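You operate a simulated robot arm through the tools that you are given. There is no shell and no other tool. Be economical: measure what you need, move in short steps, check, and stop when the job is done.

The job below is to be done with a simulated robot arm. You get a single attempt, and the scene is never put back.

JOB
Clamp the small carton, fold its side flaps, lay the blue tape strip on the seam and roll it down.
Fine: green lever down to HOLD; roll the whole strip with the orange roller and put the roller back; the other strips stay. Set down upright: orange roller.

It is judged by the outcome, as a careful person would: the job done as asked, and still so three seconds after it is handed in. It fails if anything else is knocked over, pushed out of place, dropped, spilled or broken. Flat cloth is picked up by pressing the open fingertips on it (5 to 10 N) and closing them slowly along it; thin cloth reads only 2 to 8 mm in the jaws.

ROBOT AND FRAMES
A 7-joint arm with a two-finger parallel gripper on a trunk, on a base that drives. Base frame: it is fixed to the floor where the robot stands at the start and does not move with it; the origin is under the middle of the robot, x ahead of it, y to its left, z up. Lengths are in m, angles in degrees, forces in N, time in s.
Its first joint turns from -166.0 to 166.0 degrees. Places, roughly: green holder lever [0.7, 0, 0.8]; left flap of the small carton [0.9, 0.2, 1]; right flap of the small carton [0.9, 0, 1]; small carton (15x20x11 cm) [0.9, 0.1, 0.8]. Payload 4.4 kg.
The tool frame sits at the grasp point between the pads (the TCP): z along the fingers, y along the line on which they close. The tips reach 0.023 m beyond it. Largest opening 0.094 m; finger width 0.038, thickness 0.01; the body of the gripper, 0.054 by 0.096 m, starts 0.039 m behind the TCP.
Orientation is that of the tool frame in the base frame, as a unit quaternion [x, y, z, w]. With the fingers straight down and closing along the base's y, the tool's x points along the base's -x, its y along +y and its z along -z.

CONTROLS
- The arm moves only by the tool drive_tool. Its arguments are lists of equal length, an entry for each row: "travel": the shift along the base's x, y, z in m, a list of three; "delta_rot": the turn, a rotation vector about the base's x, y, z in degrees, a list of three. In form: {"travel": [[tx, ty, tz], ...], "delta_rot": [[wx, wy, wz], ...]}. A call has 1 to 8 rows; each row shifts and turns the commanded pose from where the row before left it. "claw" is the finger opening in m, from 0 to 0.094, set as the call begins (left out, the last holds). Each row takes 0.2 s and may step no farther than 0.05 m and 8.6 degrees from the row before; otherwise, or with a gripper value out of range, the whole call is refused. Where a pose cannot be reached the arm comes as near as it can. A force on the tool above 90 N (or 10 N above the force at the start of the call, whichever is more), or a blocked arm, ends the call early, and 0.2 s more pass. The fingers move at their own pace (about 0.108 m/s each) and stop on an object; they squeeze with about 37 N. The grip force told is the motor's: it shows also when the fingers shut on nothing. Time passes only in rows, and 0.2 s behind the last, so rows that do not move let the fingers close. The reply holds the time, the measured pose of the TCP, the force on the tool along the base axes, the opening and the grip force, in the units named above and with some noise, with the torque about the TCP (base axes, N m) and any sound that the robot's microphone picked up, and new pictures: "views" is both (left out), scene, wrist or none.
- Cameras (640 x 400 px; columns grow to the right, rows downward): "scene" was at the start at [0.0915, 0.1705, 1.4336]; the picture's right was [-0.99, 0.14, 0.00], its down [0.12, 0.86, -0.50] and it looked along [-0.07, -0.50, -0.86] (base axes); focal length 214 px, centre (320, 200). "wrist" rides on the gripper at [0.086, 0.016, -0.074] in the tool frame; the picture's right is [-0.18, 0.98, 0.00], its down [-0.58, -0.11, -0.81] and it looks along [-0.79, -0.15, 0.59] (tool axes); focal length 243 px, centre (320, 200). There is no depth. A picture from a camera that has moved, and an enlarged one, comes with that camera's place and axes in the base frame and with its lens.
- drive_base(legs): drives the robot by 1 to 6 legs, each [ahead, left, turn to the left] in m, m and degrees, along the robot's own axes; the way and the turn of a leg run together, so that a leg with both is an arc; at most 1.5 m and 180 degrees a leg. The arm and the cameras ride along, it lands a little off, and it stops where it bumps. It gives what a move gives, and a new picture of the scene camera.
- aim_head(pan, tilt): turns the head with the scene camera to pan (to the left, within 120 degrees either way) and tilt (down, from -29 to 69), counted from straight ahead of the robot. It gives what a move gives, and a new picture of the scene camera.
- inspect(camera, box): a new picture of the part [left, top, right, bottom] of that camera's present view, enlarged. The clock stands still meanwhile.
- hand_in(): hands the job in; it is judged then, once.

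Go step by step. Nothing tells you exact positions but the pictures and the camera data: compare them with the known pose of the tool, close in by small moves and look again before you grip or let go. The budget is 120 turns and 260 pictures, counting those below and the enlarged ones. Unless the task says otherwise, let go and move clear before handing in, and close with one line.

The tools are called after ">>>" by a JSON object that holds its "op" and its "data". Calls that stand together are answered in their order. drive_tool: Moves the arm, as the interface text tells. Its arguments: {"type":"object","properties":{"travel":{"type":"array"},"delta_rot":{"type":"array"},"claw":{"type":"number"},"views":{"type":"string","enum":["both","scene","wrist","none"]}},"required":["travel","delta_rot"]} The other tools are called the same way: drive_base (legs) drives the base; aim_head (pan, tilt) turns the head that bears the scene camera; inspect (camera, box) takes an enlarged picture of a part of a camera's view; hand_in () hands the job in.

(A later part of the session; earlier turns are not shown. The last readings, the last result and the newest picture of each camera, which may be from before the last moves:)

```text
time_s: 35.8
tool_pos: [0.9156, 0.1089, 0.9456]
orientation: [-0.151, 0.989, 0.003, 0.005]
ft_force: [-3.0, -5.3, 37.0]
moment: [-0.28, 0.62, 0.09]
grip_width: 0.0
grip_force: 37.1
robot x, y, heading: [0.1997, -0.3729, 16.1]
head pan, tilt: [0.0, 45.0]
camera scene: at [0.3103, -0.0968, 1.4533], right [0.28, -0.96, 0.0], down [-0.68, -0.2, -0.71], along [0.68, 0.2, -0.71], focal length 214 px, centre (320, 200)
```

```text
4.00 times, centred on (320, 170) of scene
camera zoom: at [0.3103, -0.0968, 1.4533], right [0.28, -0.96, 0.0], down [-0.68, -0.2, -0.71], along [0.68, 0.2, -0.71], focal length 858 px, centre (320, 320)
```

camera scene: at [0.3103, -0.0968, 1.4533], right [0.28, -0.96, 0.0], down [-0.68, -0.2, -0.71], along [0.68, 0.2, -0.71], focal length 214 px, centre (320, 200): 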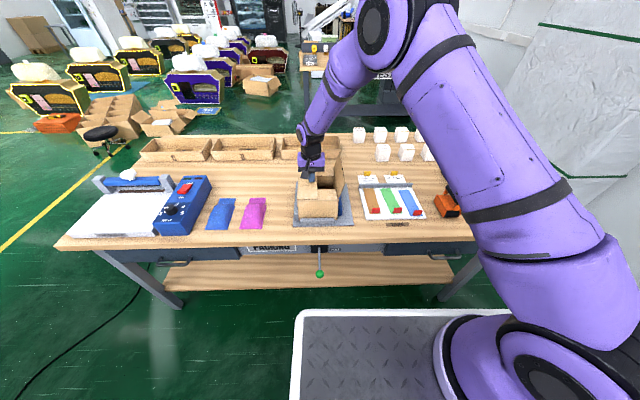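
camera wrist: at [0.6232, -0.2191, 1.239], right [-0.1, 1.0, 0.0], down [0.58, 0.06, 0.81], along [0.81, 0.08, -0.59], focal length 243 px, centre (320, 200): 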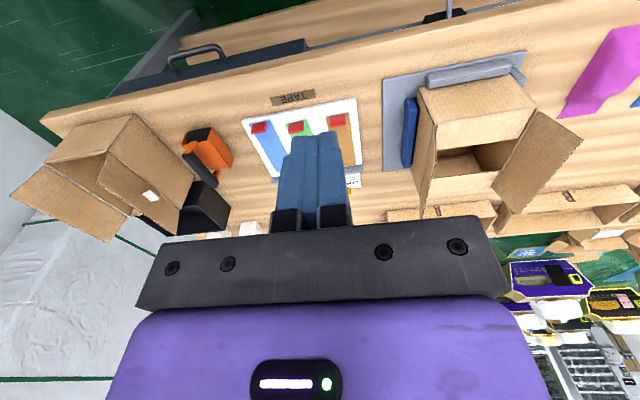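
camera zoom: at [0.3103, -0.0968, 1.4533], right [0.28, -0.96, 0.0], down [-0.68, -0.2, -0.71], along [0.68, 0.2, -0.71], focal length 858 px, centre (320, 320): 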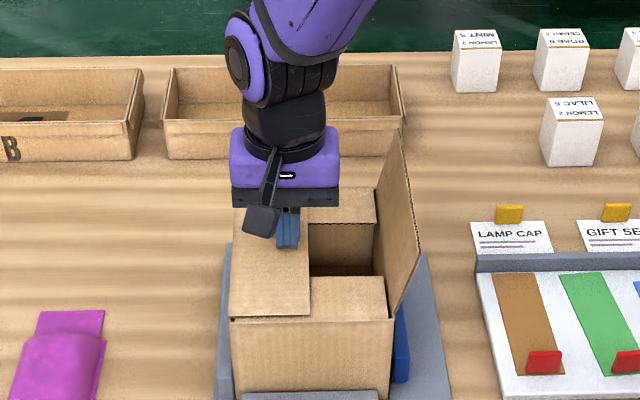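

The left flap lies flat. I'll lift off, check that it stays, and go over to the outside of the right flap.

>>> {"op": "drive_tool", "data": {"travel": [[0, 0, 0.04], [0, 0, 0.05], [0, 0, 0.05], [0, 0, 0.015], [0.0119, -0.0408, 0], [0.0119, -0.0408, 0], [0.0119, -0.0408, 0], [0.0119, -0.0408, 0]], "delta_rot": [[0, 0, 0], [0, 0, 0], [0, 0, 0], [0, 0, 0], [0, 0, 0], [0, 0, 0], [0, 0, 0], [0, 0, 0]], "views": "scene"}}

>>> {"op": "inspect", "data": {"camera": "scene", "box": [240, 120, 400, 220]}}

```text
time_s: 37.6
tool_pos: [0.9632, -0.0538, 1.0959]
orientation: [-0.152, 0.988, 0.002, 0.003]
ft_force: [-1.0, 0.7, -0.2]
moment: [-0.04, -0.01, -0.01]
grip_width: 0.0002
grip_force: 37.2
robot x, y, heading: [0.199, -0.3726, 16.0]
head pan, tilt: [0.0, 45.0]
camera scene: at [0.3114, -0.095, 1.4529], right [0.28, -0.96, 0.0], down [-0.68, -0.2, -0.71], along [0.68, 0.2, -0.71], focal length 214 px, centre (320, 200)
```

scene: 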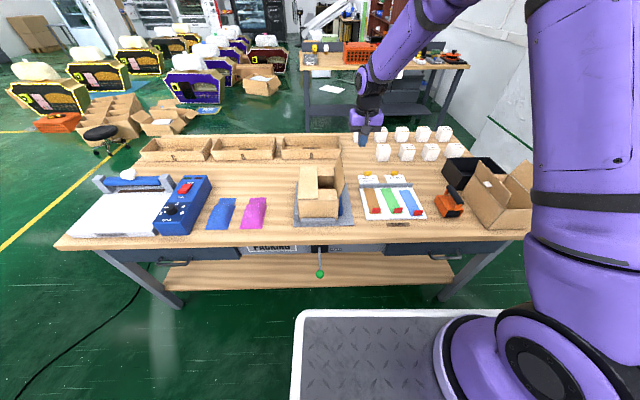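

```text
4.00 times, centred on (320, 170) of scene
camera zoom: at [0.3114, -0.095, 1.4529], right [0.28, -0.96, 0.0], down [-0.68, -0.2, -0.71], along [0.68, 0.2, -0.71], focal length 858 px, centre (320, 320)
```

zoom: 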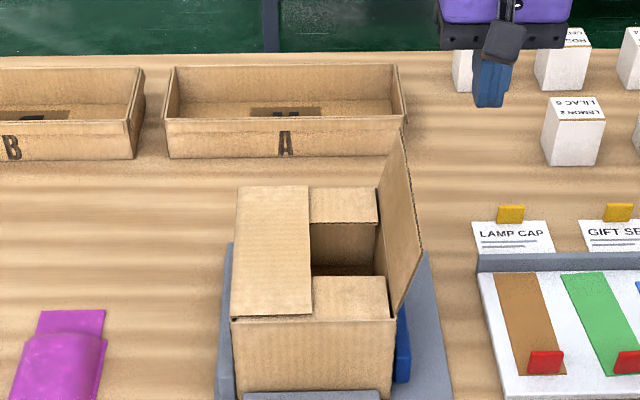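

The left flap stays flat. Now I'll lower outside the right flap and sweep inward.

>>> {"op": "drive_tool", "data": {"travel": [[0, 0, -0.04], [0, 0, -0.04], [0, 0, -0.037], [-0.0056, 0.0192, 0], [-0.0056, 0.0192, 0], [-0.0042, 0.0144, 0], [-0.0042, 0.0144, 0], [0, 0, 0]], "delta_rot": [[0, 0, 0], [0, 0, 0], [0, 0, 0], [0, 0, 0], [0, 0, 0], [0, 0, 0], [0, 0, 0], [0, 0, 0]], "views": "scene"}}

>>> {"op": "inspect", "data": {"camera": "scene", "box": [240, 120, 400, 220]}}

```text
time_s: 39.4
tool_pos: [0.9454, 0.0139, 0.9789]
orientation: [-0.15, 0.989, 0.001, 0.003]
ft_force: [-0.2, 0.1, -0.6]
moment: [0.0, 0.01, -0.03]
grip_width: 0.0003
grip_force: 37.3
robot x, y, heading: [0.203, -0.3717, 16.0]
head pan, tilt: [0.0, 45.0]
camera scene: at [0.3117, -0.0957, 1.453], right [0.28, -0.96, 0.0], down [-0.68, -0.2, -0.71], along [0.68, 0.2, -0.71], focal length 214 px, centre (320, 200)
```

scene: 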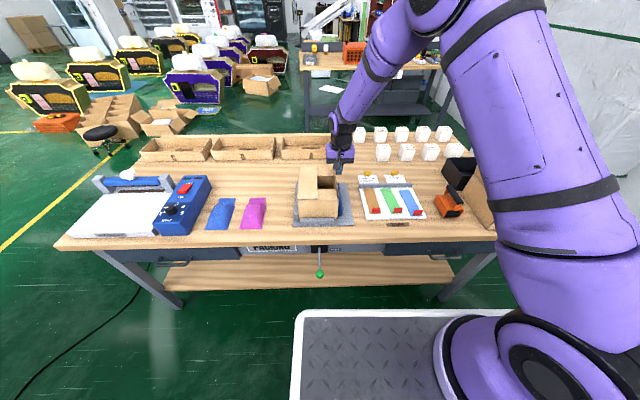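

```text
4.00 times, centred on (320, 170) of scene
camera zoom: at [0.3117, -0.0957, 1.453], right [0.28, -0.96, 0.0], down [-0.68, -0.2, -0.71], along [0.68, 0.2, -0.71], focal length 858 px, centre (320, 320)
```

zoom: 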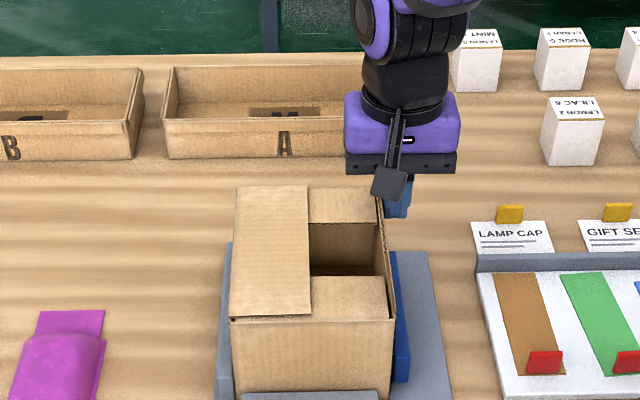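

The right flap is near vertical. I'll carry on inward and then press it down.

>>> {"op": "drive_tool", "data": {"travel": [[-0.0042, 0.0144, 0], [-0.0042, 0.0144, 0], [-0.0042, 0.0144, 0], [-0.0025, 0.0086, 0], [0, 0, -0.01], [0, 0, -0.01], [0, 0, -0.008], [0, 0, -0.003]], "delta_rot": [[0, 0, 0], [0, 0, 0], [0, 0, 0], [0, 0, 0], [0, 0, 0], [0, 0, 0], [0, 0, 0], [0, 0, 0]], "views": "scene"}}

>>> {"op": "inspect", "data": {"camera": "scene", "box": [240, 120, 400, 220]}}

```text
time_s: 41.2
tool_pos: [0.929, 0.0649, 0.9493]
orientation: [-0.15, 0.989, 0.002, 0.003]
ft_force: [-0.3, 0.6, 0.4]
moment: [0.01, -0.05, 0.01]
grip_width: 0.0002
grip_force: 36.7
robot x, y, heading: [0.2, -0.376, 16.4]
head pan, tilt: [0.0, 45.0]
camera scene: at [0.3117, -0.0957, 1.453], right [0.28, -0.96, 0.0], down [-0.68, -0.2, -0.71], along [0.68, 0.2, -0.71], focal length 214 px, centre (320, 200)
```

scene: 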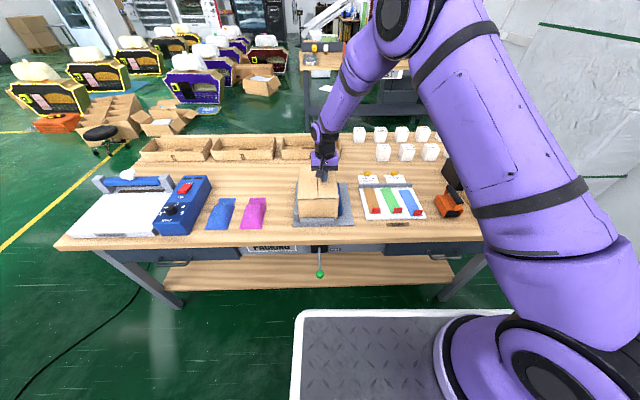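

```text
4.00 times, centred on (320, 170) of scene
camera zoom: at [0.3117, -0.0957, 1.453], right [0.28, -0.96, 0.0], down [-0.68, -0.2, -0.71], along [0.68, 0.2, -0.71], focal length 858 px, centre (320, 320)
```

zoom: 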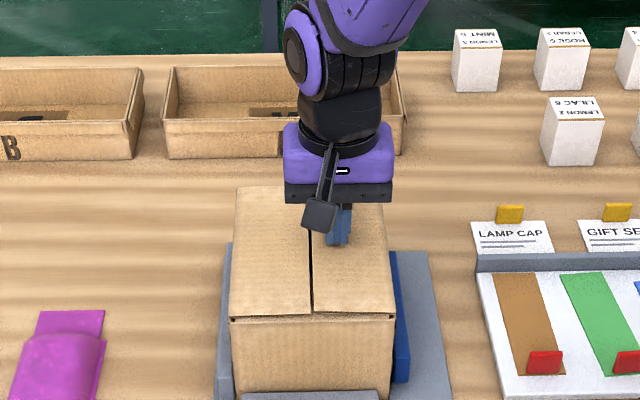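

>>> {"op": "drive_tool", "data": {"travel": [[0, 0, -0.004], [0, 0, -0.002], [0, 0, 0], [0, 0, 0.04], [0, 0, 0.05], [0, 0, 0.05], [0, 0, 0.03], [0, 0, 0]], "delta_rot": [[0, 0, 0], [0, 0, 0], [0, 0, 0], [0, 0, 0], [0, 0, 0], [0, 0, 0], [0, 0, 0], [0, 0, 0]], "views": "none"}}

>>> {"op": "drive_tool", "data": {"travel": [[-0.006, -0.048, 0], [-0.006, -0.048, 0], [-0.006, -0.048, 0], [-0.006, -0.048, 0], [-0.006, -0.048, 0], [-0.006, -0.048, 0], [-0.03, -0.02, 0], [-0.03, -0.02, 0]], "delta_rot": [[0, 0, 0], [0, 0, 0], [0, 0, 0], [0, 0, 0], [0, 0, 0], [0, 0, 0], [0, 0, 0], [0, 0, 0]], "claw": 0.094, "views": "both"}}

>>> {"op": "inspect", "data": {"camera": "scene", "box": [280, 140, 480, 265]}}

>>> {"op": "inspect", "data": {"camera": "scene", "box": [280, 150, 360, 200]}}

```text
time_s: 43.0
tool_pos: [0.9285, 0.0628, 1.1115]
orientation: [-0.15, 0.989, 0.002, 0.003]
ft_force: [0.6, -0.6, -0.3]
moment: [0.0, -0.03, -0.03]
grip_width: 0.0001
grip_force: 37.0
robot x, y, heading: [0.2059, -0.3729, 15.9]
head pan, tilt: [0.0, 45.0]
```

```text
time_s: 44.8
tool_pos: [0.8336, -0.2645, 1.1125]
orientation: [-0.151, 0.989, 0.002, 0.004]
ft_force: [0.1, 0.0, -0.3]
moment: [-0.02, 0.02, 0.01]
grip_width: 0.094
grip_force: 0.0
robot x, y, heading: [0.2029, -0.3728, 16.1]
head pan, tilt: [0.0, 45.0]
camera scene: at [0.3122, -0.0954, 1.4529], right [0.28, -0.96, 0.0], down [-0.68, -0.2, -0.71], along [0.68, 0.2, -0.71], focal length 214 px, centre (320, 200)
camera wrist: at [0.7454, -0.2751, 1.187], right [-0.12, 0.99, 0.0], down [0.58, 0.07, 0.81], along [0.8, 0.1, -0.59], focal length 243 px, centre (320, 200)
```

scene: 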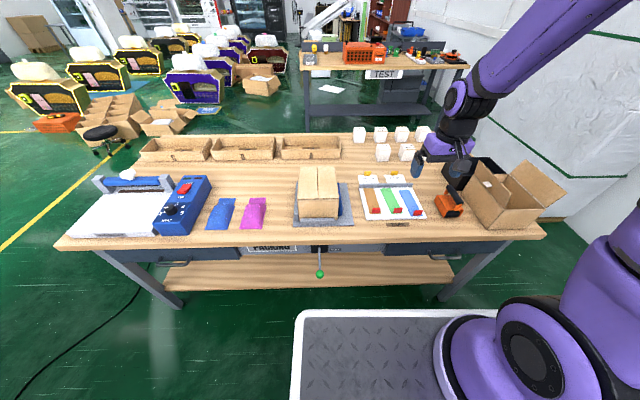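
wrist: 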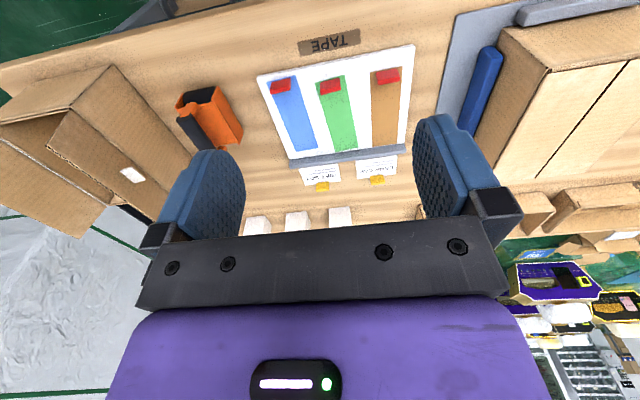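

```text
3.20 times, centred on (380, 202) of scene
camera zoom: at [0.3122, -0.0954, 1.4529], right [0.28, -0.96, 0.0], down [-0.68, -0.2, -0.71], along [0.68, 0.2, -0.71], focal length 686 px, centre (128, 192)
```

zoom: 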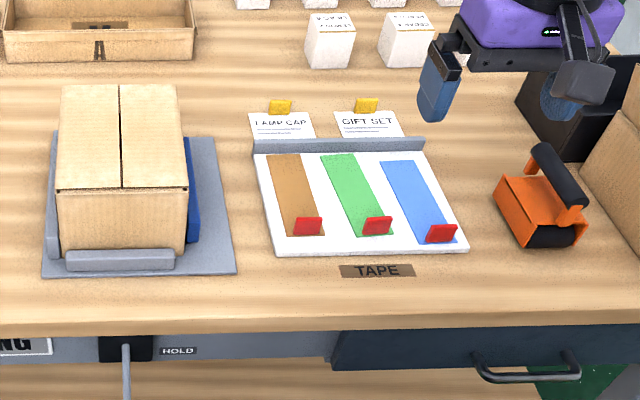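

```text
8.00 times, centred on (320, 175) of scene
camera zoom: at [0.3122, -0.0954, 1.4529], right [0.28, -0.96, 0.0], down [-0.68, -0.2, -0.71], along [0.68, 0.2, -0.71], focal length 1716 px, centre (320, 400)
```

zoom: 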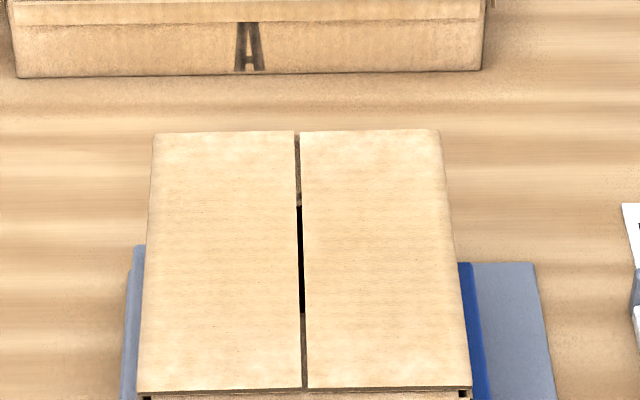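

Both flaps lie flat with a neat seam. Next I'll take a closer look at the blue strip, its red tab and the roller.

>>> {"op": "inspect", "data": {"camera": "wrist", "box": [160, 20, 420, 182]}}

>>> {"op": "inspect", "data": {"camera": "scene", "box": [376, 175, 472, 235]}}

```text
2.46 times, centred on (290, 101) of wrist
camera zoom: at [0.7454, -0.2751, 1.187], right [-0.12, 0.99, 0.0], down [0.58, 0.07, 0.81], along [0.8, 0.1, -0.59], focal length 597 px, centre (394, 444)
```

zoom: 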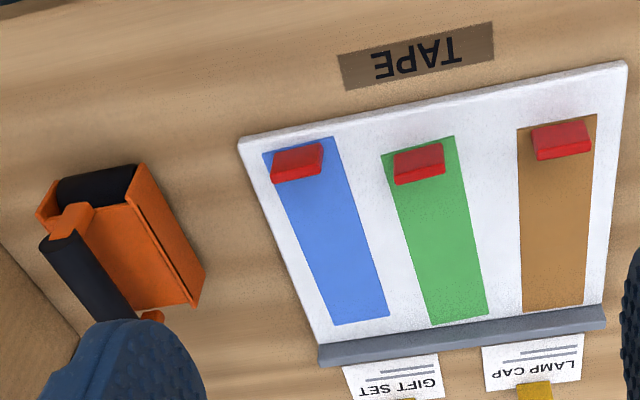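

```text
6.67 times, centred on (424, 205) of scene
camera zoom: at [0.3122, -0.0954, 1.4529], right [0.28, -0.96, 0.0], down [-0.68, -0.2, -0.71], along [0.68, 0.2, -0.71], focal length 1430 px, centre (-373, 167)
```

zoom: 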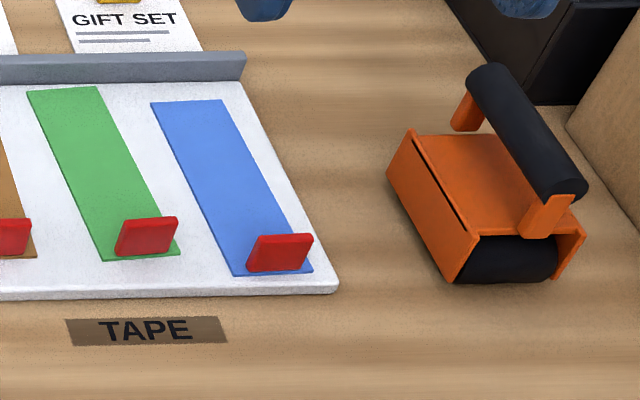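

The red tab stands upright, about 29 mm tall, at the front end of the strip (ahead 0.736, left −0.146). I'll turn the tool 90° so it closes front-to-back on the tab, and hover above it.

>>> {"op": "drive_tool", "data": {"travel": [[0.0106, -0.004, 0], [0.0106, -0.004, 0], [0.0106, -0.004, 0], [0.0106, -0.004, 0], [0.0106, -0.004, 0], [0.0106, -0.004, 0], [0.0106, -0.004, 0], [0.0106, -0.004, 0]], "delta_rot": [[0, 0, -8.2], [0, 0, -8.2], [0, 0, -8.2], [0, 0, -8.2], [0, 0, -8.2], [0, 0, -8.2], [0, 0, -8.2], [0, 0, -8.2]], "claw": 0.05, "views": "none"}}

>>> {"op": "drive_tool", "data": {"travel": [[0.0106, -0.004, 0], [0.0106, -0.004, 0], [0.0106, -0.004, 0], [0, 0, -0.05], [0, 0, -0.05], [0, 0, -0.05], [0, 0, -0.04], [0, 0, 0]], "delta_rot": [[0, 0, -8.2], [0, 0, -8.2], [0, 0, -7.7], [0, 0, 0], [0, 0, 0], [0, 0, 0], [0, 0, 0], [0, 0, 0]], "views": "both"}}

>>> {"op": "inspect", "data": {"camera": "scene", "box": [376, 175, 472, 235]}}

```text
time_s: 46.6
tool_pos: [0.9183, -0.2961, 1.1115]
orientation: [0.41, 0.912, -0.001, 0.004]
ft_force: [0.2, 0.1, 0.2]
moment: [0.01, 0.01, -0.02]
grip_width: 0.0501
grip_force: 0.1
robot x, y, heading: [0.1982, -0.3737, 16.0]
head pan, tilt: [0.0, 45.0]
```

```text
time_s: 48.4
tool_pos: [0.9523, -0.3073, 0.9236]
orientation: [0.59, 0.807, -0.001, 0.003]
ft_force: [-0.3, -0.3, 1.1]
moment: [0.0, 0.01, -0.01]
grip_width: 0.0497
grip_force: 0.1
robot x, y, heading: [0.201, -0.3758, 16.0]
head pan, tilt: [0.0, 45.0]
camera scene: at [0.3116, -0.0958, 1.453], right [0.28, -0.96, 0.0], down [-0.68, -0.2, -0.71], along [0.68, 0.2, -0.71], focal length 214 px, centre (320, 200)
camera wrist: at [0.9401, -0.2193, 0.9975], right [0.99, 0.12, 0.0], down [0.07, -0.58, 0.81], along [0.1, -0.8, -0.59], focal length 243 px, centre (320, 200)
```

scene: 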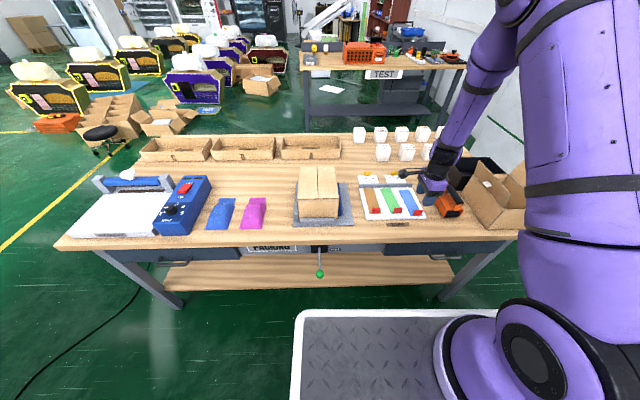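
wrist: 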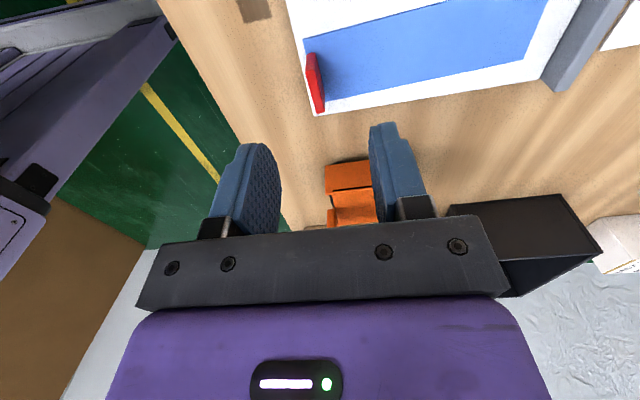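

```text
6.67 times, centred on (424, 205) of scene
camera zoom: at [0.3116, -0.0958, 1.453], right [0.28, -0.96, 0.0], down [-0.68, -0.2, -0.71], along [0.68, 0.2, -0.71], focal length 1430 px, centre (-373, 167)
```

zoom: 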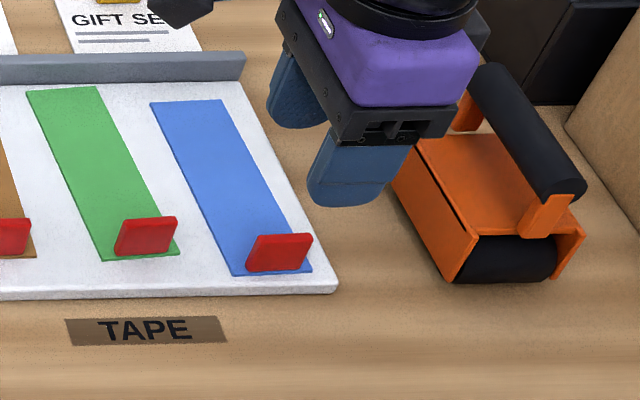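

The fingers straddle the tab nicely. I'll correct by a few millimetres, lower so the tips are just above the strip, and look before gripping.

>>> {"op": "drive_tool", "data": {"travel": [[-0.004, 0.003, -0.04], [0, 0, -0.025], [0, 0, -0.01], [0, 0, -0.004], [0, 0, 0]], "delta_rot": [[0, 0, 0], [0, 0, 0], [0, 0, 0], [0, 0, 0], [0, 0, 0]], "views": "both"}}

>>> {"op": "inspect", "data": {"camera": "scene", "box": [376, 175, 472, 235]}}

```text
time_s: 49.6
tool_pos: [0.946, -0.3025, 0.8445]
orientation: [0.591, 0.807, -0.001, 0.003]
ft_force: [-0.2, -0.1, 0.0]
moment: [-0.04, 0.05, 0.02]
grip_width: 0.05
grip_force: 0.0
robot x, y, heading: [0.1972, -0.3729, 16.0]
head pan, tilt: [0.0, 45.0]
camera scene: at [0.3117, -0.0957, 1.453], right [0.28, -0.96, 0.0], down [-0.68, -0.2, -0.71], along [0.68, 0.2, -0.71], focal length 214 px, centre (320, 200)
camera wrist: at [0.9344, -0.2164, 0.9187], right [0.99, 0.12, 0.0], down [0.07, -0.58, 0.81], along [0.1, -0.8, -0.59], focal length 243 px, centre (320, 200)
```

scene: 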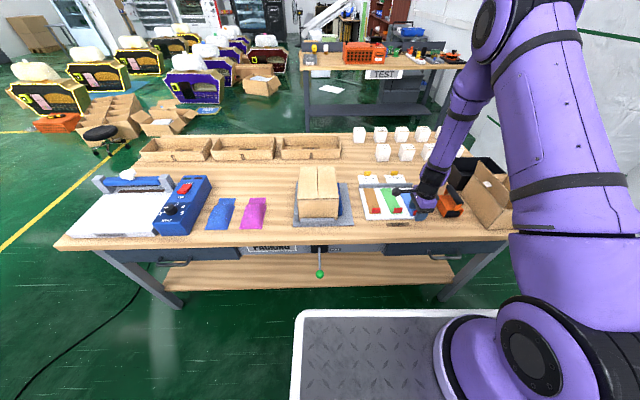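
wrist: 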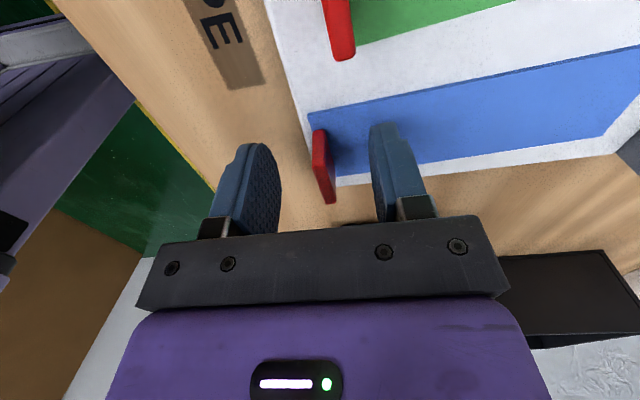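

```text
6.67 times, centred on (424, 205) of scene
camera zoom: at [0.3117, -0.0957, 1.453], right [0.28, -0.96, 0.0], down [-0.68, -0.2, -0.71], along [0.68, 0.2, -0.71], focal length 1430 px, centre (-373, 167)
```

zoom: 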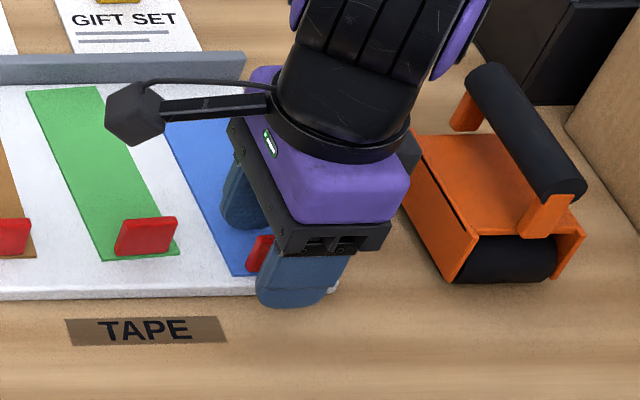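

The tab lies between the fingers. I'll nudge a little left, go down 3 mm and close.

>>> {"op": "drive_tool", "data": {"travel": [[-0.001, 0.004, -0.003], [0, 0, 0]], "delta_rot": [[0, 0, 0], [0, 0, 0]], "views": "none"}}

>>> {"op": "drive_tool", "data": {"travel": [[0, 0, 0], [0, 0, 0], [0, 0, 0]], "delta_rot": [[0, 0, 0], [0, 0, 0], [0, 0, 0]], "claw": 0, "views": "wrist"}}

```text
time_s: 50.2
tool_pos: [0.9452, -0.3007, 0.842]
orientation: [0.591, 0.807, -0.002, 0.004]
ft_force: [-1.1, -0.4, 0.6]
moment: [-0.03, 0.03, 0.0]
grip_width: 0.0498
grip_force: 0.2
robot x, y, heading: [0.2033, -0.3722, 16.0]
head pan, tilt: [0.0, 45.0]
```

```text
time_s: 51.0
tool_pos: [0.9461, -0.3008, 0.841]
orientation: [0.59, 0.807, -0.002, 0.003]
ft_force: [-0.2, -0.4, 0.3]
moment: [-0.02, 0.04, 0.02]
grip_width: 0.0054
grip_force: 36.7
robot x, y, heading: [0.2037, -0.375, 16.2]
head pan, tilt: [0.0, 45.0]
camera wrist: at [0.9334, -0.2129, 0.9153], right [0.99, 0.12, 0.0], down [0.07, -0.58, 0.81], along [0.1, -0.8, -0.59], focal length 243 px, centre (320, 200)
```

wrist: 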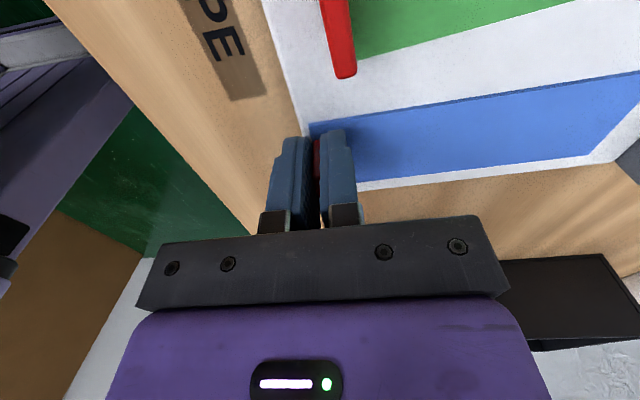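

I've gripped the tab (5.4 mm). I'll lift gently and check that only the blue strip comes along.

>>> {"op": "drive_tool", "data": {"travel": [[0, 0, 0.01], [0, 0, 0.015], [0, 0, 0.025], [0, 0, 0.04], [0, 0, 0.04], [0, 0, 0]], "delta_rot": [[0, 0, 0], [0, 0, 0], [0, 0, 0], [0, 0, 0], [0, 0, 0], [0, 0, 0]], "views": "both"}}

>>> {"op": "inspect", "data": {"camera": "scene", "box": [366, 155, 478, 225]}}

```text
time_s: 52.4
tool_pos: [0.9443, -0.2992, 0.9726]
orientation: [0.59, 0.807, -0.001, 0.003]
ft_force: [0.2, -0.5, 0.9]
moment: [0.02, 0.04, 0.02]
grip_width: 0.0052
grip_force: 37.3
robot x, y, heading: [0.2022, -0.3727, 16.1]
head pan, tilt: [0.0, 45.0]
camera scene: at [0.3119, -0.0957, 1.4529], right [0.28, -0.96, 0.0], down [-0.68, -0.2, -0.71], along [0.68, 0.2, -0.71], focal length 214 px, centre (320, 200)
camera wrist: at [0.9322, -0.2122, 1.0462], right [0.99, 0.12, 0.0], down [0.07, -0.58, 0.81], along [0.1, -0.8, -0.59], focal length 243 px, centre (320, 200)
```

scene: 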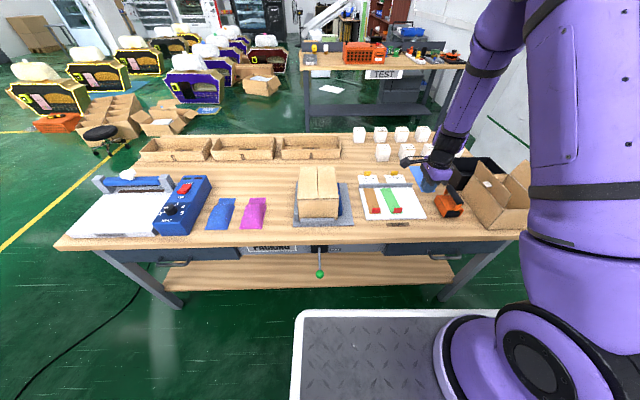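
wrist: 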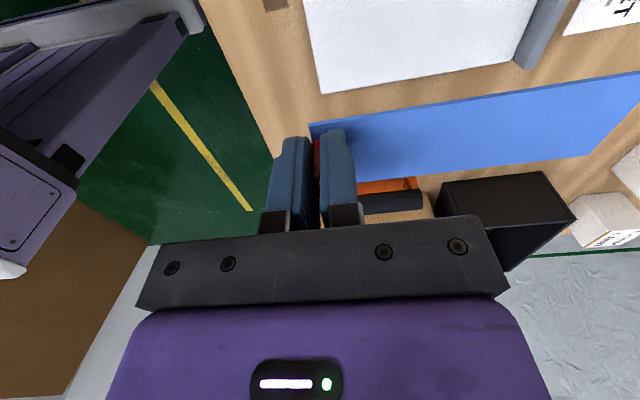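

```text
5.71 times, centred on (422, 190) of scene
camera zoom: at [0.3119, -0.0957, 1.4529], right [0.28, -0.96, 0.0], down [-0.68, -0.2, -0.71], along [0.68, 0.2, -0.71], focal length 1226 px, centre (-263, 257)
```

zoom: 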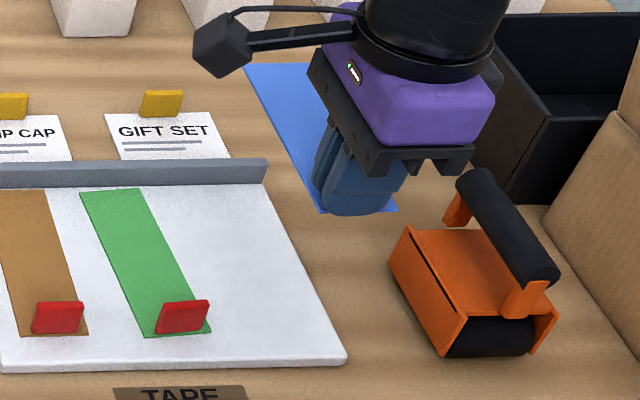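

The strip hangs level and only the blue one came. I'll carry it over the seam at a safe height.

>>> {"op": "drive_tool", "data": {"travel": [[0, 0, 0.03], [0, 0, 0.03], [-0.0125, 0.0468, 0], [-0.0125, 0.0468, 0], [-0.0125, 0.0468, 0], [-0.0125, 0.0468, 0], [-0.0125, 0.0468, 0], [-0.0125, 0.0468, 0]], "delta_rot": [[0, 0, 0], [0, 0, 0], [0, 0, 0], [0, 0, 0], [0, 0, 0], [0, 0, 0], [0, 0, 0], [0, 0, 0]], "views": "none"}}

>>> {"op": "drive_tool", "data": {"travel": [[-0.0125, 0.0468, 0], [-0.0125, 0.0468, 0], [0, 0, -0.02], [0, 0, -0.02], [0, 0, 0]], "delta_rot": [[0, 0, 0], [0, 0, 0], [0, 0, 0], [0, 0, 0], [0, 0, 0]], "views": "both"}}

>>> {"op": "inspect", "data": {"camera": "scene", "box": [280, 155, 360, 205]}}

```text
time_s: 54.2
tool_pos: [0.8695, -0.0215, 1.0334]
orientation: [0.591, 0.807, -0.001, 0.003]
ft_force: [0.7, -0.1, 0.1]
moment: [0.06, 0.02, -0.03]
grip_width: 0.0052
grip_force: 36.8
robot x, y, heading: [0.2003, -0.3714, 16.2]
head pan, tilt: [0.0, 45.0]
```

```text
time_s: 55.4
tool_pos: [0.8449, 0.0735, 0.989]
orientation: [0.591, 0.807, -0.001, 0.003]
ft_force: [-0.3, 0.5, 0.1]
moment: [-0.03, -0.03, 0.02]
grip_width: 0.0056
grip_force: 37.1
robot x, y, heading: [0.1993, -0.3758, 16.0]
head pan, tilt: [0.0, 45.0]
camera scene: at [0.3116, -0.0957, 1.453], right [0.28, -0.96, 0.0], down [-0.68, -0.2, -0.71], along [0.68, 0.2, -0.71], focal length 214 px, centre (320, 200)
camera wrist: at [0.8327, 0.1624, 1.0645], right [0.99, 0.12, 0.0], down [0.07, -0.58, 0.81], along [0.1, -0.8, -0.59], focal length 243 px, centre (320, 200)
```

scene: 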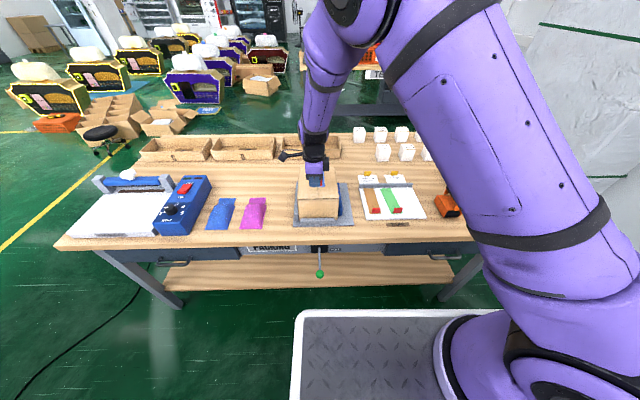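
wrist: 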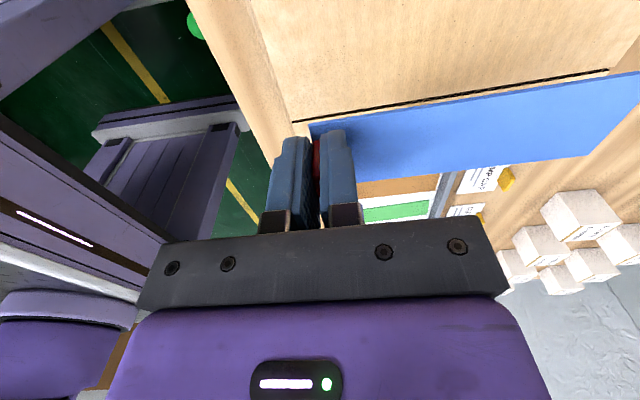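

```text
8.00 times, centred on (320, 180) of scene
camera zoom: at [0.3116, -0.0957, 1.453], right [0.28, -0.96, 0.0], down [-0.68, -0.2, -0.71], along [0.68, 0.2, -0.71], focal length 1716 px, centre (320, 360)
```

zoom: 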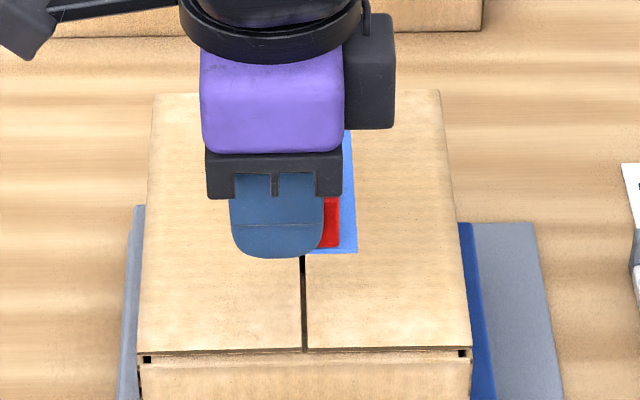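

Both views show the strip centred on the seam. I'll trim the yaw slightly and lower it to contact.

>>> {"op": "drive_tool", "data": {"travel": [[-0.002, -0.001, -0.015], [0, 0, -0.012], [0, 0, -0.004], [0, 0, -0.002], [0, 0, -0.002], [0, 0, 0]], "delta_rot": [[0, 0, 0.7], [0, 0, 0], [0, 0, 0], [0, 0, 0], [0, 0, 0], [0, 0, 0]], "views": "both"}}

>>> {"op": "inspect", "data": {"camera": "scene", "box": [280, 155, 360, 205]}}

```text
time_s: 56.8
tool_pos: [0.8417, 0.0727, 0.955]
orientation: [0.585, 0.811, -0.001, 0.003]
ft_force: [-0.3, 0.4, -0.2]
moment: [0.0, 0.02, -0.01]
grip_width: 0.0055
grip_force: 36.9
robot x, y, heading: [0.2051, -0.3742, 16.1]
head pan, tilt: [0.0, 45.0]
camera scene: at [0.3117, -0.0957, 1.453], right [0.28, -0.96, 0.0], down [-0.68, -0.2, -0.71], along [0.68, 0.2, -0.71], focal length 214 px, centre (320, 200)
camera wrist: at [0.8294, 0.1603, 1.0301], right [0.99, 0.13, 0.0], down [0.08, -0.58, 0.81], along [0.11, -0.8, -0.59], focal length 243 px, centre (320, 200)
```

scene: 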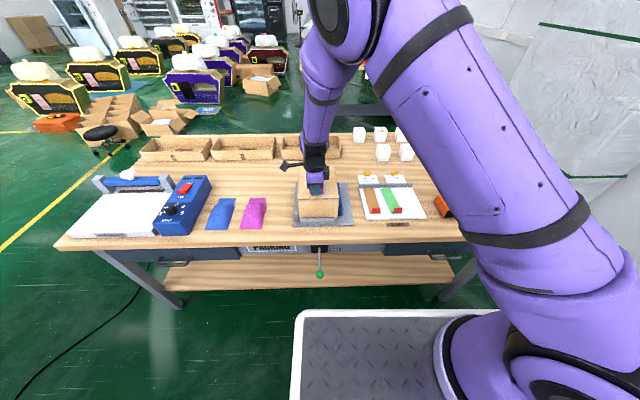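
wrist: 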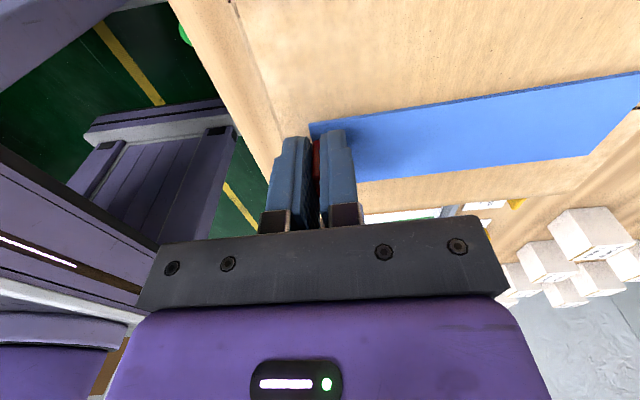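

```text
8.00 times, centred on (320, 180) of scene
camera zoom: at [0.3117, -0.0957, 1.453], right [0.28, -0.96, 0.0], down [-0.68, -0.2, -0.71], along [0.68, 0.2, -0.71], focal length 1716 px, centre (320, 360)
```

zoom: 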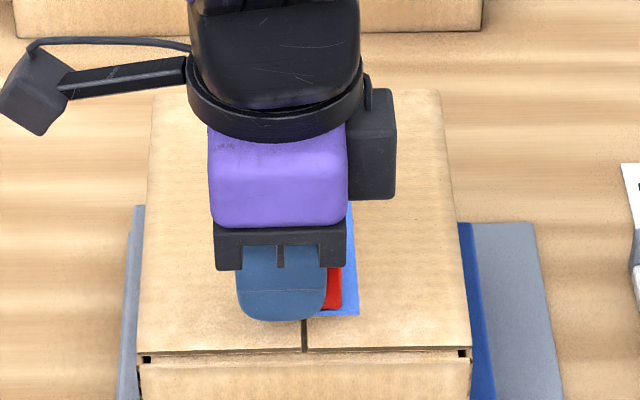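

Still just above the flap and well centred. I'll lower to contact.

>>> {"op": "drive_tool", "data": {"travel": [[0, 0, -0.002], [0, 0, -0.002], [0, 0, -0.002], [0, 0, 0]], "delta_rot": [[0, 0, 0], [0, 0, 0], [0, 0, 0], [0, 0, 0]], "views": "none"}}

```text
time_s: 57.8
tool_pos: [0.8444, 0.0725, 0.9519]
orientation: [0.585, 0.811, 0.0, 0.003]
ft_force: [0.4, -0.1, 19.8]
moment: [-0.22, -0.08, 0.0]
grip_width: 0.0055
grip_force: 36.3
robot x, y, heading: [0.2005, -0.3756, 16.1]
head pan, tilt: [0.0, 45.0]
```

Contact is firm at about 20 N. I'll release the tab and lift away straight up.

>>> {"op": "drive_tool", "data": {"travel": [[0, 0, 0.001], [0, 0, 0], [0, 0, 0.01], [0, 0, 0.03], [0, 0, 0.04], [0, 0, 0.04], [0, 0, 0.03]], "delta_rot": [[0, 0, 0], [0, 0, 0], [0, 0, 0], [0, 0, 0], [0, 0, 0], [0, 0, 0], [0, 0, 0]], "claw": 0.04, "views": "none"}}

>>> {"op": "drive_tool", "data": {"travel": [[0.0125, -0.0468, 0], [0.0125, -0.0468, 0], [0.0125, -0.0468, 0], [0.0125, -0.0468, 0], [0.0125, -0.0468, 0], [0.0125, -0.0468, 0], [0, 0, 0]], "delta_rot": [[0, 0, 0], [0, 0, 0], [0, 0, 0], [0, 0, 0], [0, 0, 0], [0, 0, 0], [0, 0, 0]], "views": "both"}}

>>> {"op": "inspect", "data": {"camera": "scene", "box": [280, 155, 360, 205]}}

>>> {"op": "inspect", "data": {"camera": "scene", "box": [400, 165, 480, 230]}}

```text
time_s: 59.4
tool_pos: [0.8437, 0.0708, 1.0997]
orientation: [0.586, 0.811, -0.003, 0.004]
ft_force: [0.1, 0.3, -0.7]
moment: [-0.02, 0.01, -0.01]
grip_width: 0.0401
grip_force: 0.1
robot x, y, heading: [0.203, -0.3706, 15.9]
head pan, tilt: [0.0, 45.0]
```

```text
time_s: 61.0
tool_pos: [0.918, -0.2067, 1.1019]
orientation: [0.585, 0.811, -0.001, 0.003]
ft_force: [0.6, -0.9, -0.2]
moment: [-0.03, 0.03, -0.03]
grip_width: 0.0401
grip_force: 0.0
robot x, y, heading: [0.2055, -0.3705, 15.8]
head pan, tilt: [0.0, 45.0]
camera scene: at [0.3117, -0.0957, 1.4529], right [0.28, -0.96, 0.0], down [-0.68, -0.2, -0.71], along [0.68, 0.2, -0.71], focal length 214 px, centre (320, 200)
camera wrist: at [0.9043, -0.1201, 1.1764], right [0.99, 0.13, 0.0], down [0.08, -0.58, 0.81], along [0.11, -0.8, -0.59], focal length 243 px, centre (320, 200)
```

scene: 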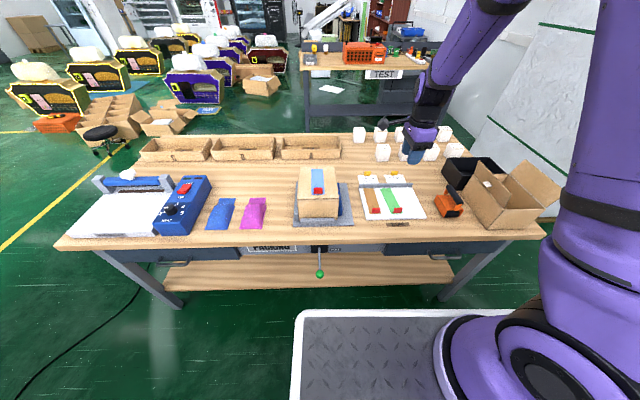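
wrist: 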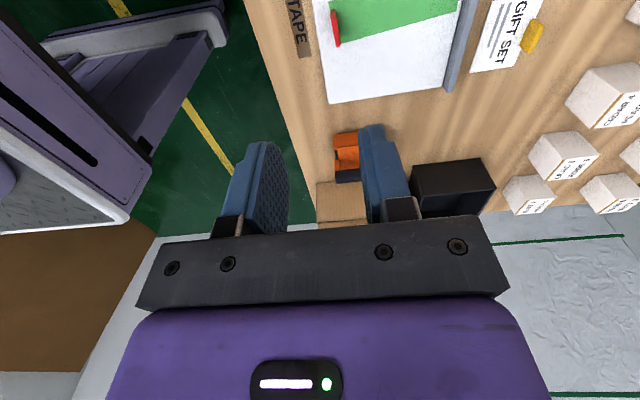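

```text
8.00 times, centred on (320, 180) of scene
camera zoom: at [0.3117, -0.0957, 1.4529], right [0.28, -0.96, 0.0], down [-0.68, -0.2, -0.71], along [0.68, 0.2, -0.71], focal length 1716 px, centre (320, 360)
```

zoom: 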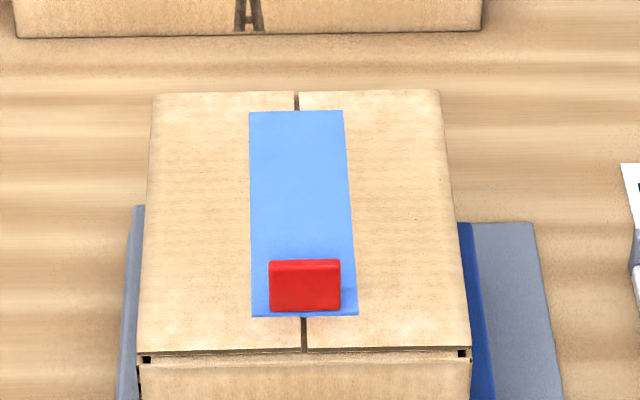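

```text
6.15 times, centred on (440, 198) of scene
camera zoom: at [0.3117, -0.0957, 1.4529], right [0.28, -0.96, 0.0], down [-0.68, -0.2, -0.71], along [0.68, 0.2, -0.71], focal length 1320 px, centre (-418, 215)
```

zoom: 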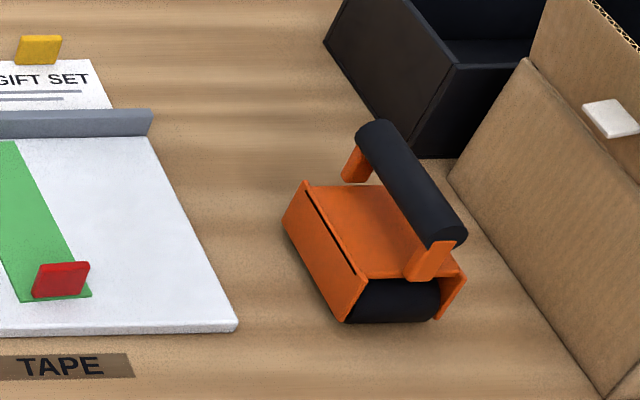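

The strip lies neatly centred on the seam. Next I'll look closely at the orange roller with the wrist camera.

>>> {"op": "drive_tool", "data": {"travel": [[0.0234, -0.035, 0], [0.0234, -0.035, 0], [0.0234, -0.035, -0.02], [0.0234, -0.035, -0.03], [0, 0, -0.02], [0, 0, 0]], "delta_rot": [[0, 0, 0], [0, 0, 0], [0, 0, 0], [0, 0, 0], [0, 0, 0], [0, 0, 0]], "claw": 0.08, "views": "both"}}

>>> {"op": "inspect", "data": {"camera": "wrist", "box": [220, 20, 420, 180]}}

```text
refused: row 4 steps farther than a row can; nothing moved
```

```text
2.50 times, centred on (320, 100) of wrist
camera zoom: at [0.9043, -0.1201, 1.1764], right [0.99, 0.13, 0.0], down [0.08, -0.58, 0.81], along [0.11, -0.8, -0.59], focal length 606 px, centre (320, 450)
```

zoom: 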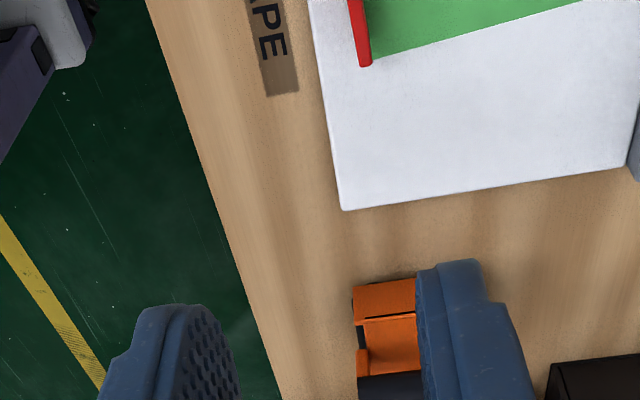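

>>> {"op": "drive_tool", "data": {"travel": [[0.0234, -0.035, 0], [0.0234, -0.035, 0], [0.0234, -0.035, 0], [0.0234, -0.035, 0], [0, 0, -0.04], [0, 0, -0.03], [0, 0, 0]], "delta_rot": [[0, 0, 0], [0, 0, 0], [0, 0, 0], [0, 0, 0], [0, 0, 0], [0, 0, 0], [0, 0, 0]], "claw": 0.08, "views": "both"}}

>>> {"op": "inspect", "data": {"camera": "wrist", "box": [220, 20, 420, 180]}}

>>> {"op": "inspect", "data": {"camera": "scene", "box": [424, 175, 480, 225]}}

```text
time_s: 62.6
tool_pos: [1.0115, -0.3509, 1.0285]
orientation: [0.586, 0.81, -0.002, 0.003]
ft_force: [-0.9, 0.1, -0.2]
moment: [0.01, -0.05, 0.01]
grip_width: 0.0801
grip_force: 0.1
robot x, y, heading: [0.2012, -0.3747, 16.0]
head pan, tilt: [0.0, 45.0]
camera scene: at [0.3117, -0.0958, 1.453], right [0.28, -0.96, 0.0], down [-0.68, -0.2, -0.71], along [0.68, 0.2, -0.71], focal length 214 px, centre (320, 200)
camera wrist: at [0.9986, -0.2633, 1.1032], right [0.99, 0.13, 0.0], down [0.08, -0.58, 0.81], along [0.11, -0.8, -0.59], focal length 243 px, centre (320, 200)
```

scene: 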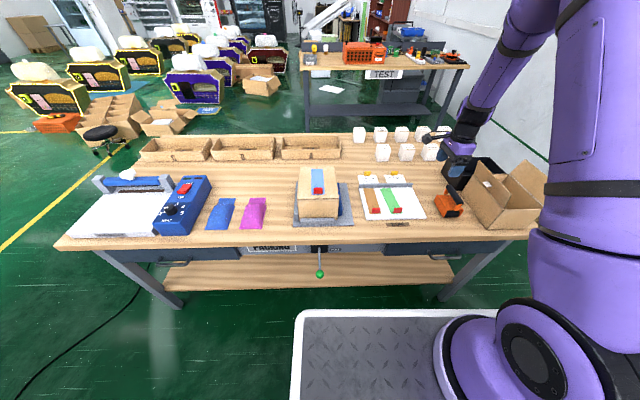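
wrist: 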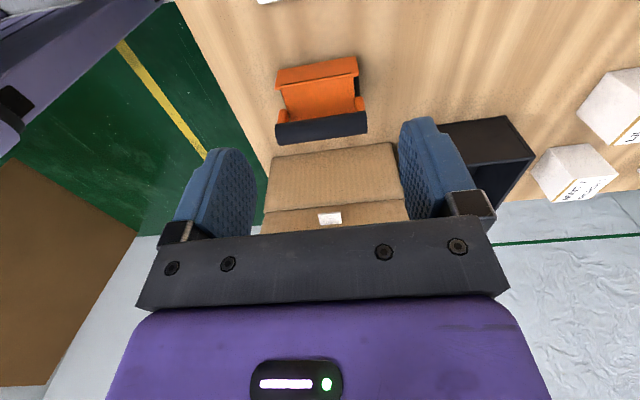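

```text
2.50 times, centred on (320, 100) of wrist
camera zoom: at [0.9986, -0.2633, 1.1032], right [0.99, 0.13, 0.0], down [0.08, -0.58, 0.81], along [0.11, -0.8, -0.59], focal length 606 px, centre (320, 450)
```

zoom: 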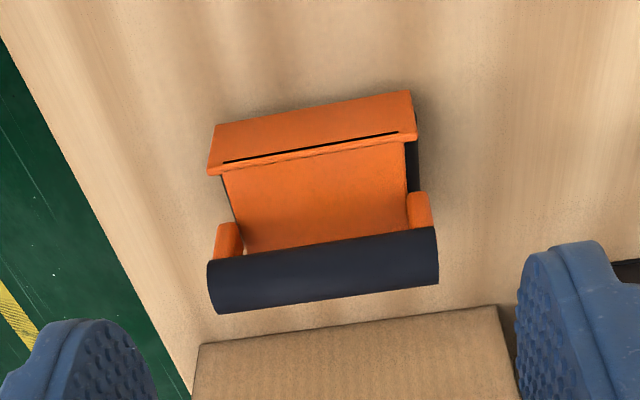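

```text
8.00 times, centred on (452, 200) of scene
camera zoom: at [0.3117, -0.0958, 1.453], right [0.28, -0.96, 0.0], down [-0.68, -0.2, -0.71], along [0.68, 0.2, -0.71], focal length 1716 px, centre (-736, 200)
```

zoom: 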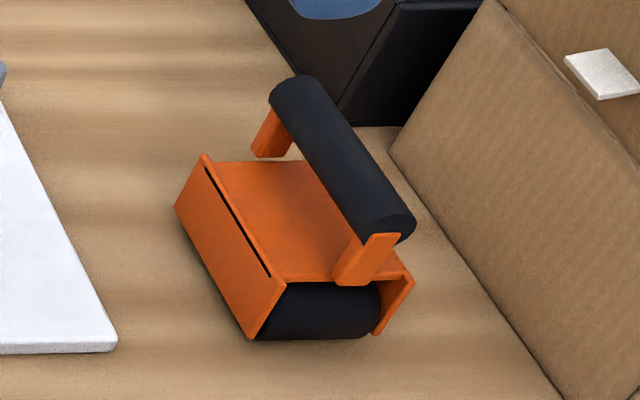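

>>> {"op": "inspect", "data": {"camera": "scene", "box": [444, 200, 476, 220]}}

>>> {"op": "inspect", "data": {"camera": "wrist", "box": [268, 50, 372, 145]}}

```text
16.00 times, centred on (460, 210) of scene
camera zoom: at [0.3117, -0.0958, 1.453], right [0.28, -0.96, 0.0], down [-0.68, -0.2, -0.71], along [0.68, 0.2, -0.71], focal length 3432 px, centre (-1920, 40)
```

zoom: 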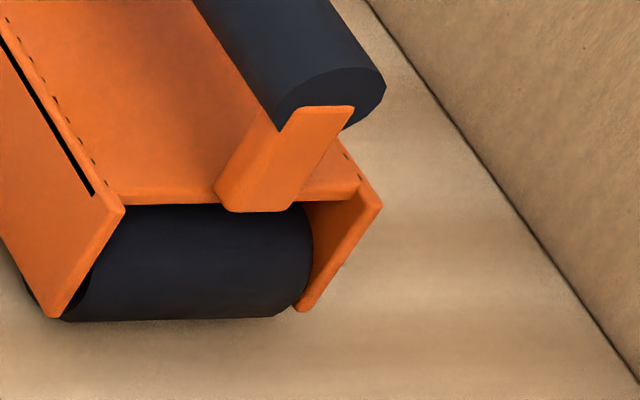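

```text
4.21 times, centred on (320, 98) of wrist
camera zoom: at [0.9986, -0.2633, 1.1032], right [0.99, 0.13, 0.0], down [0.08, -0.58, 0.81], along [0.11, -0.8, -0.59], focal length 1022 px, centre (320, 632)
```

zoom: 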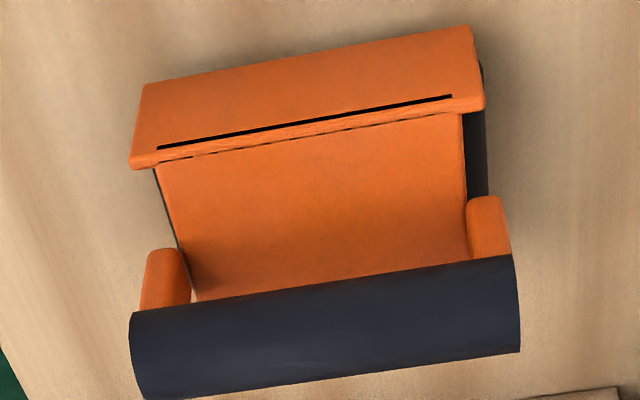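

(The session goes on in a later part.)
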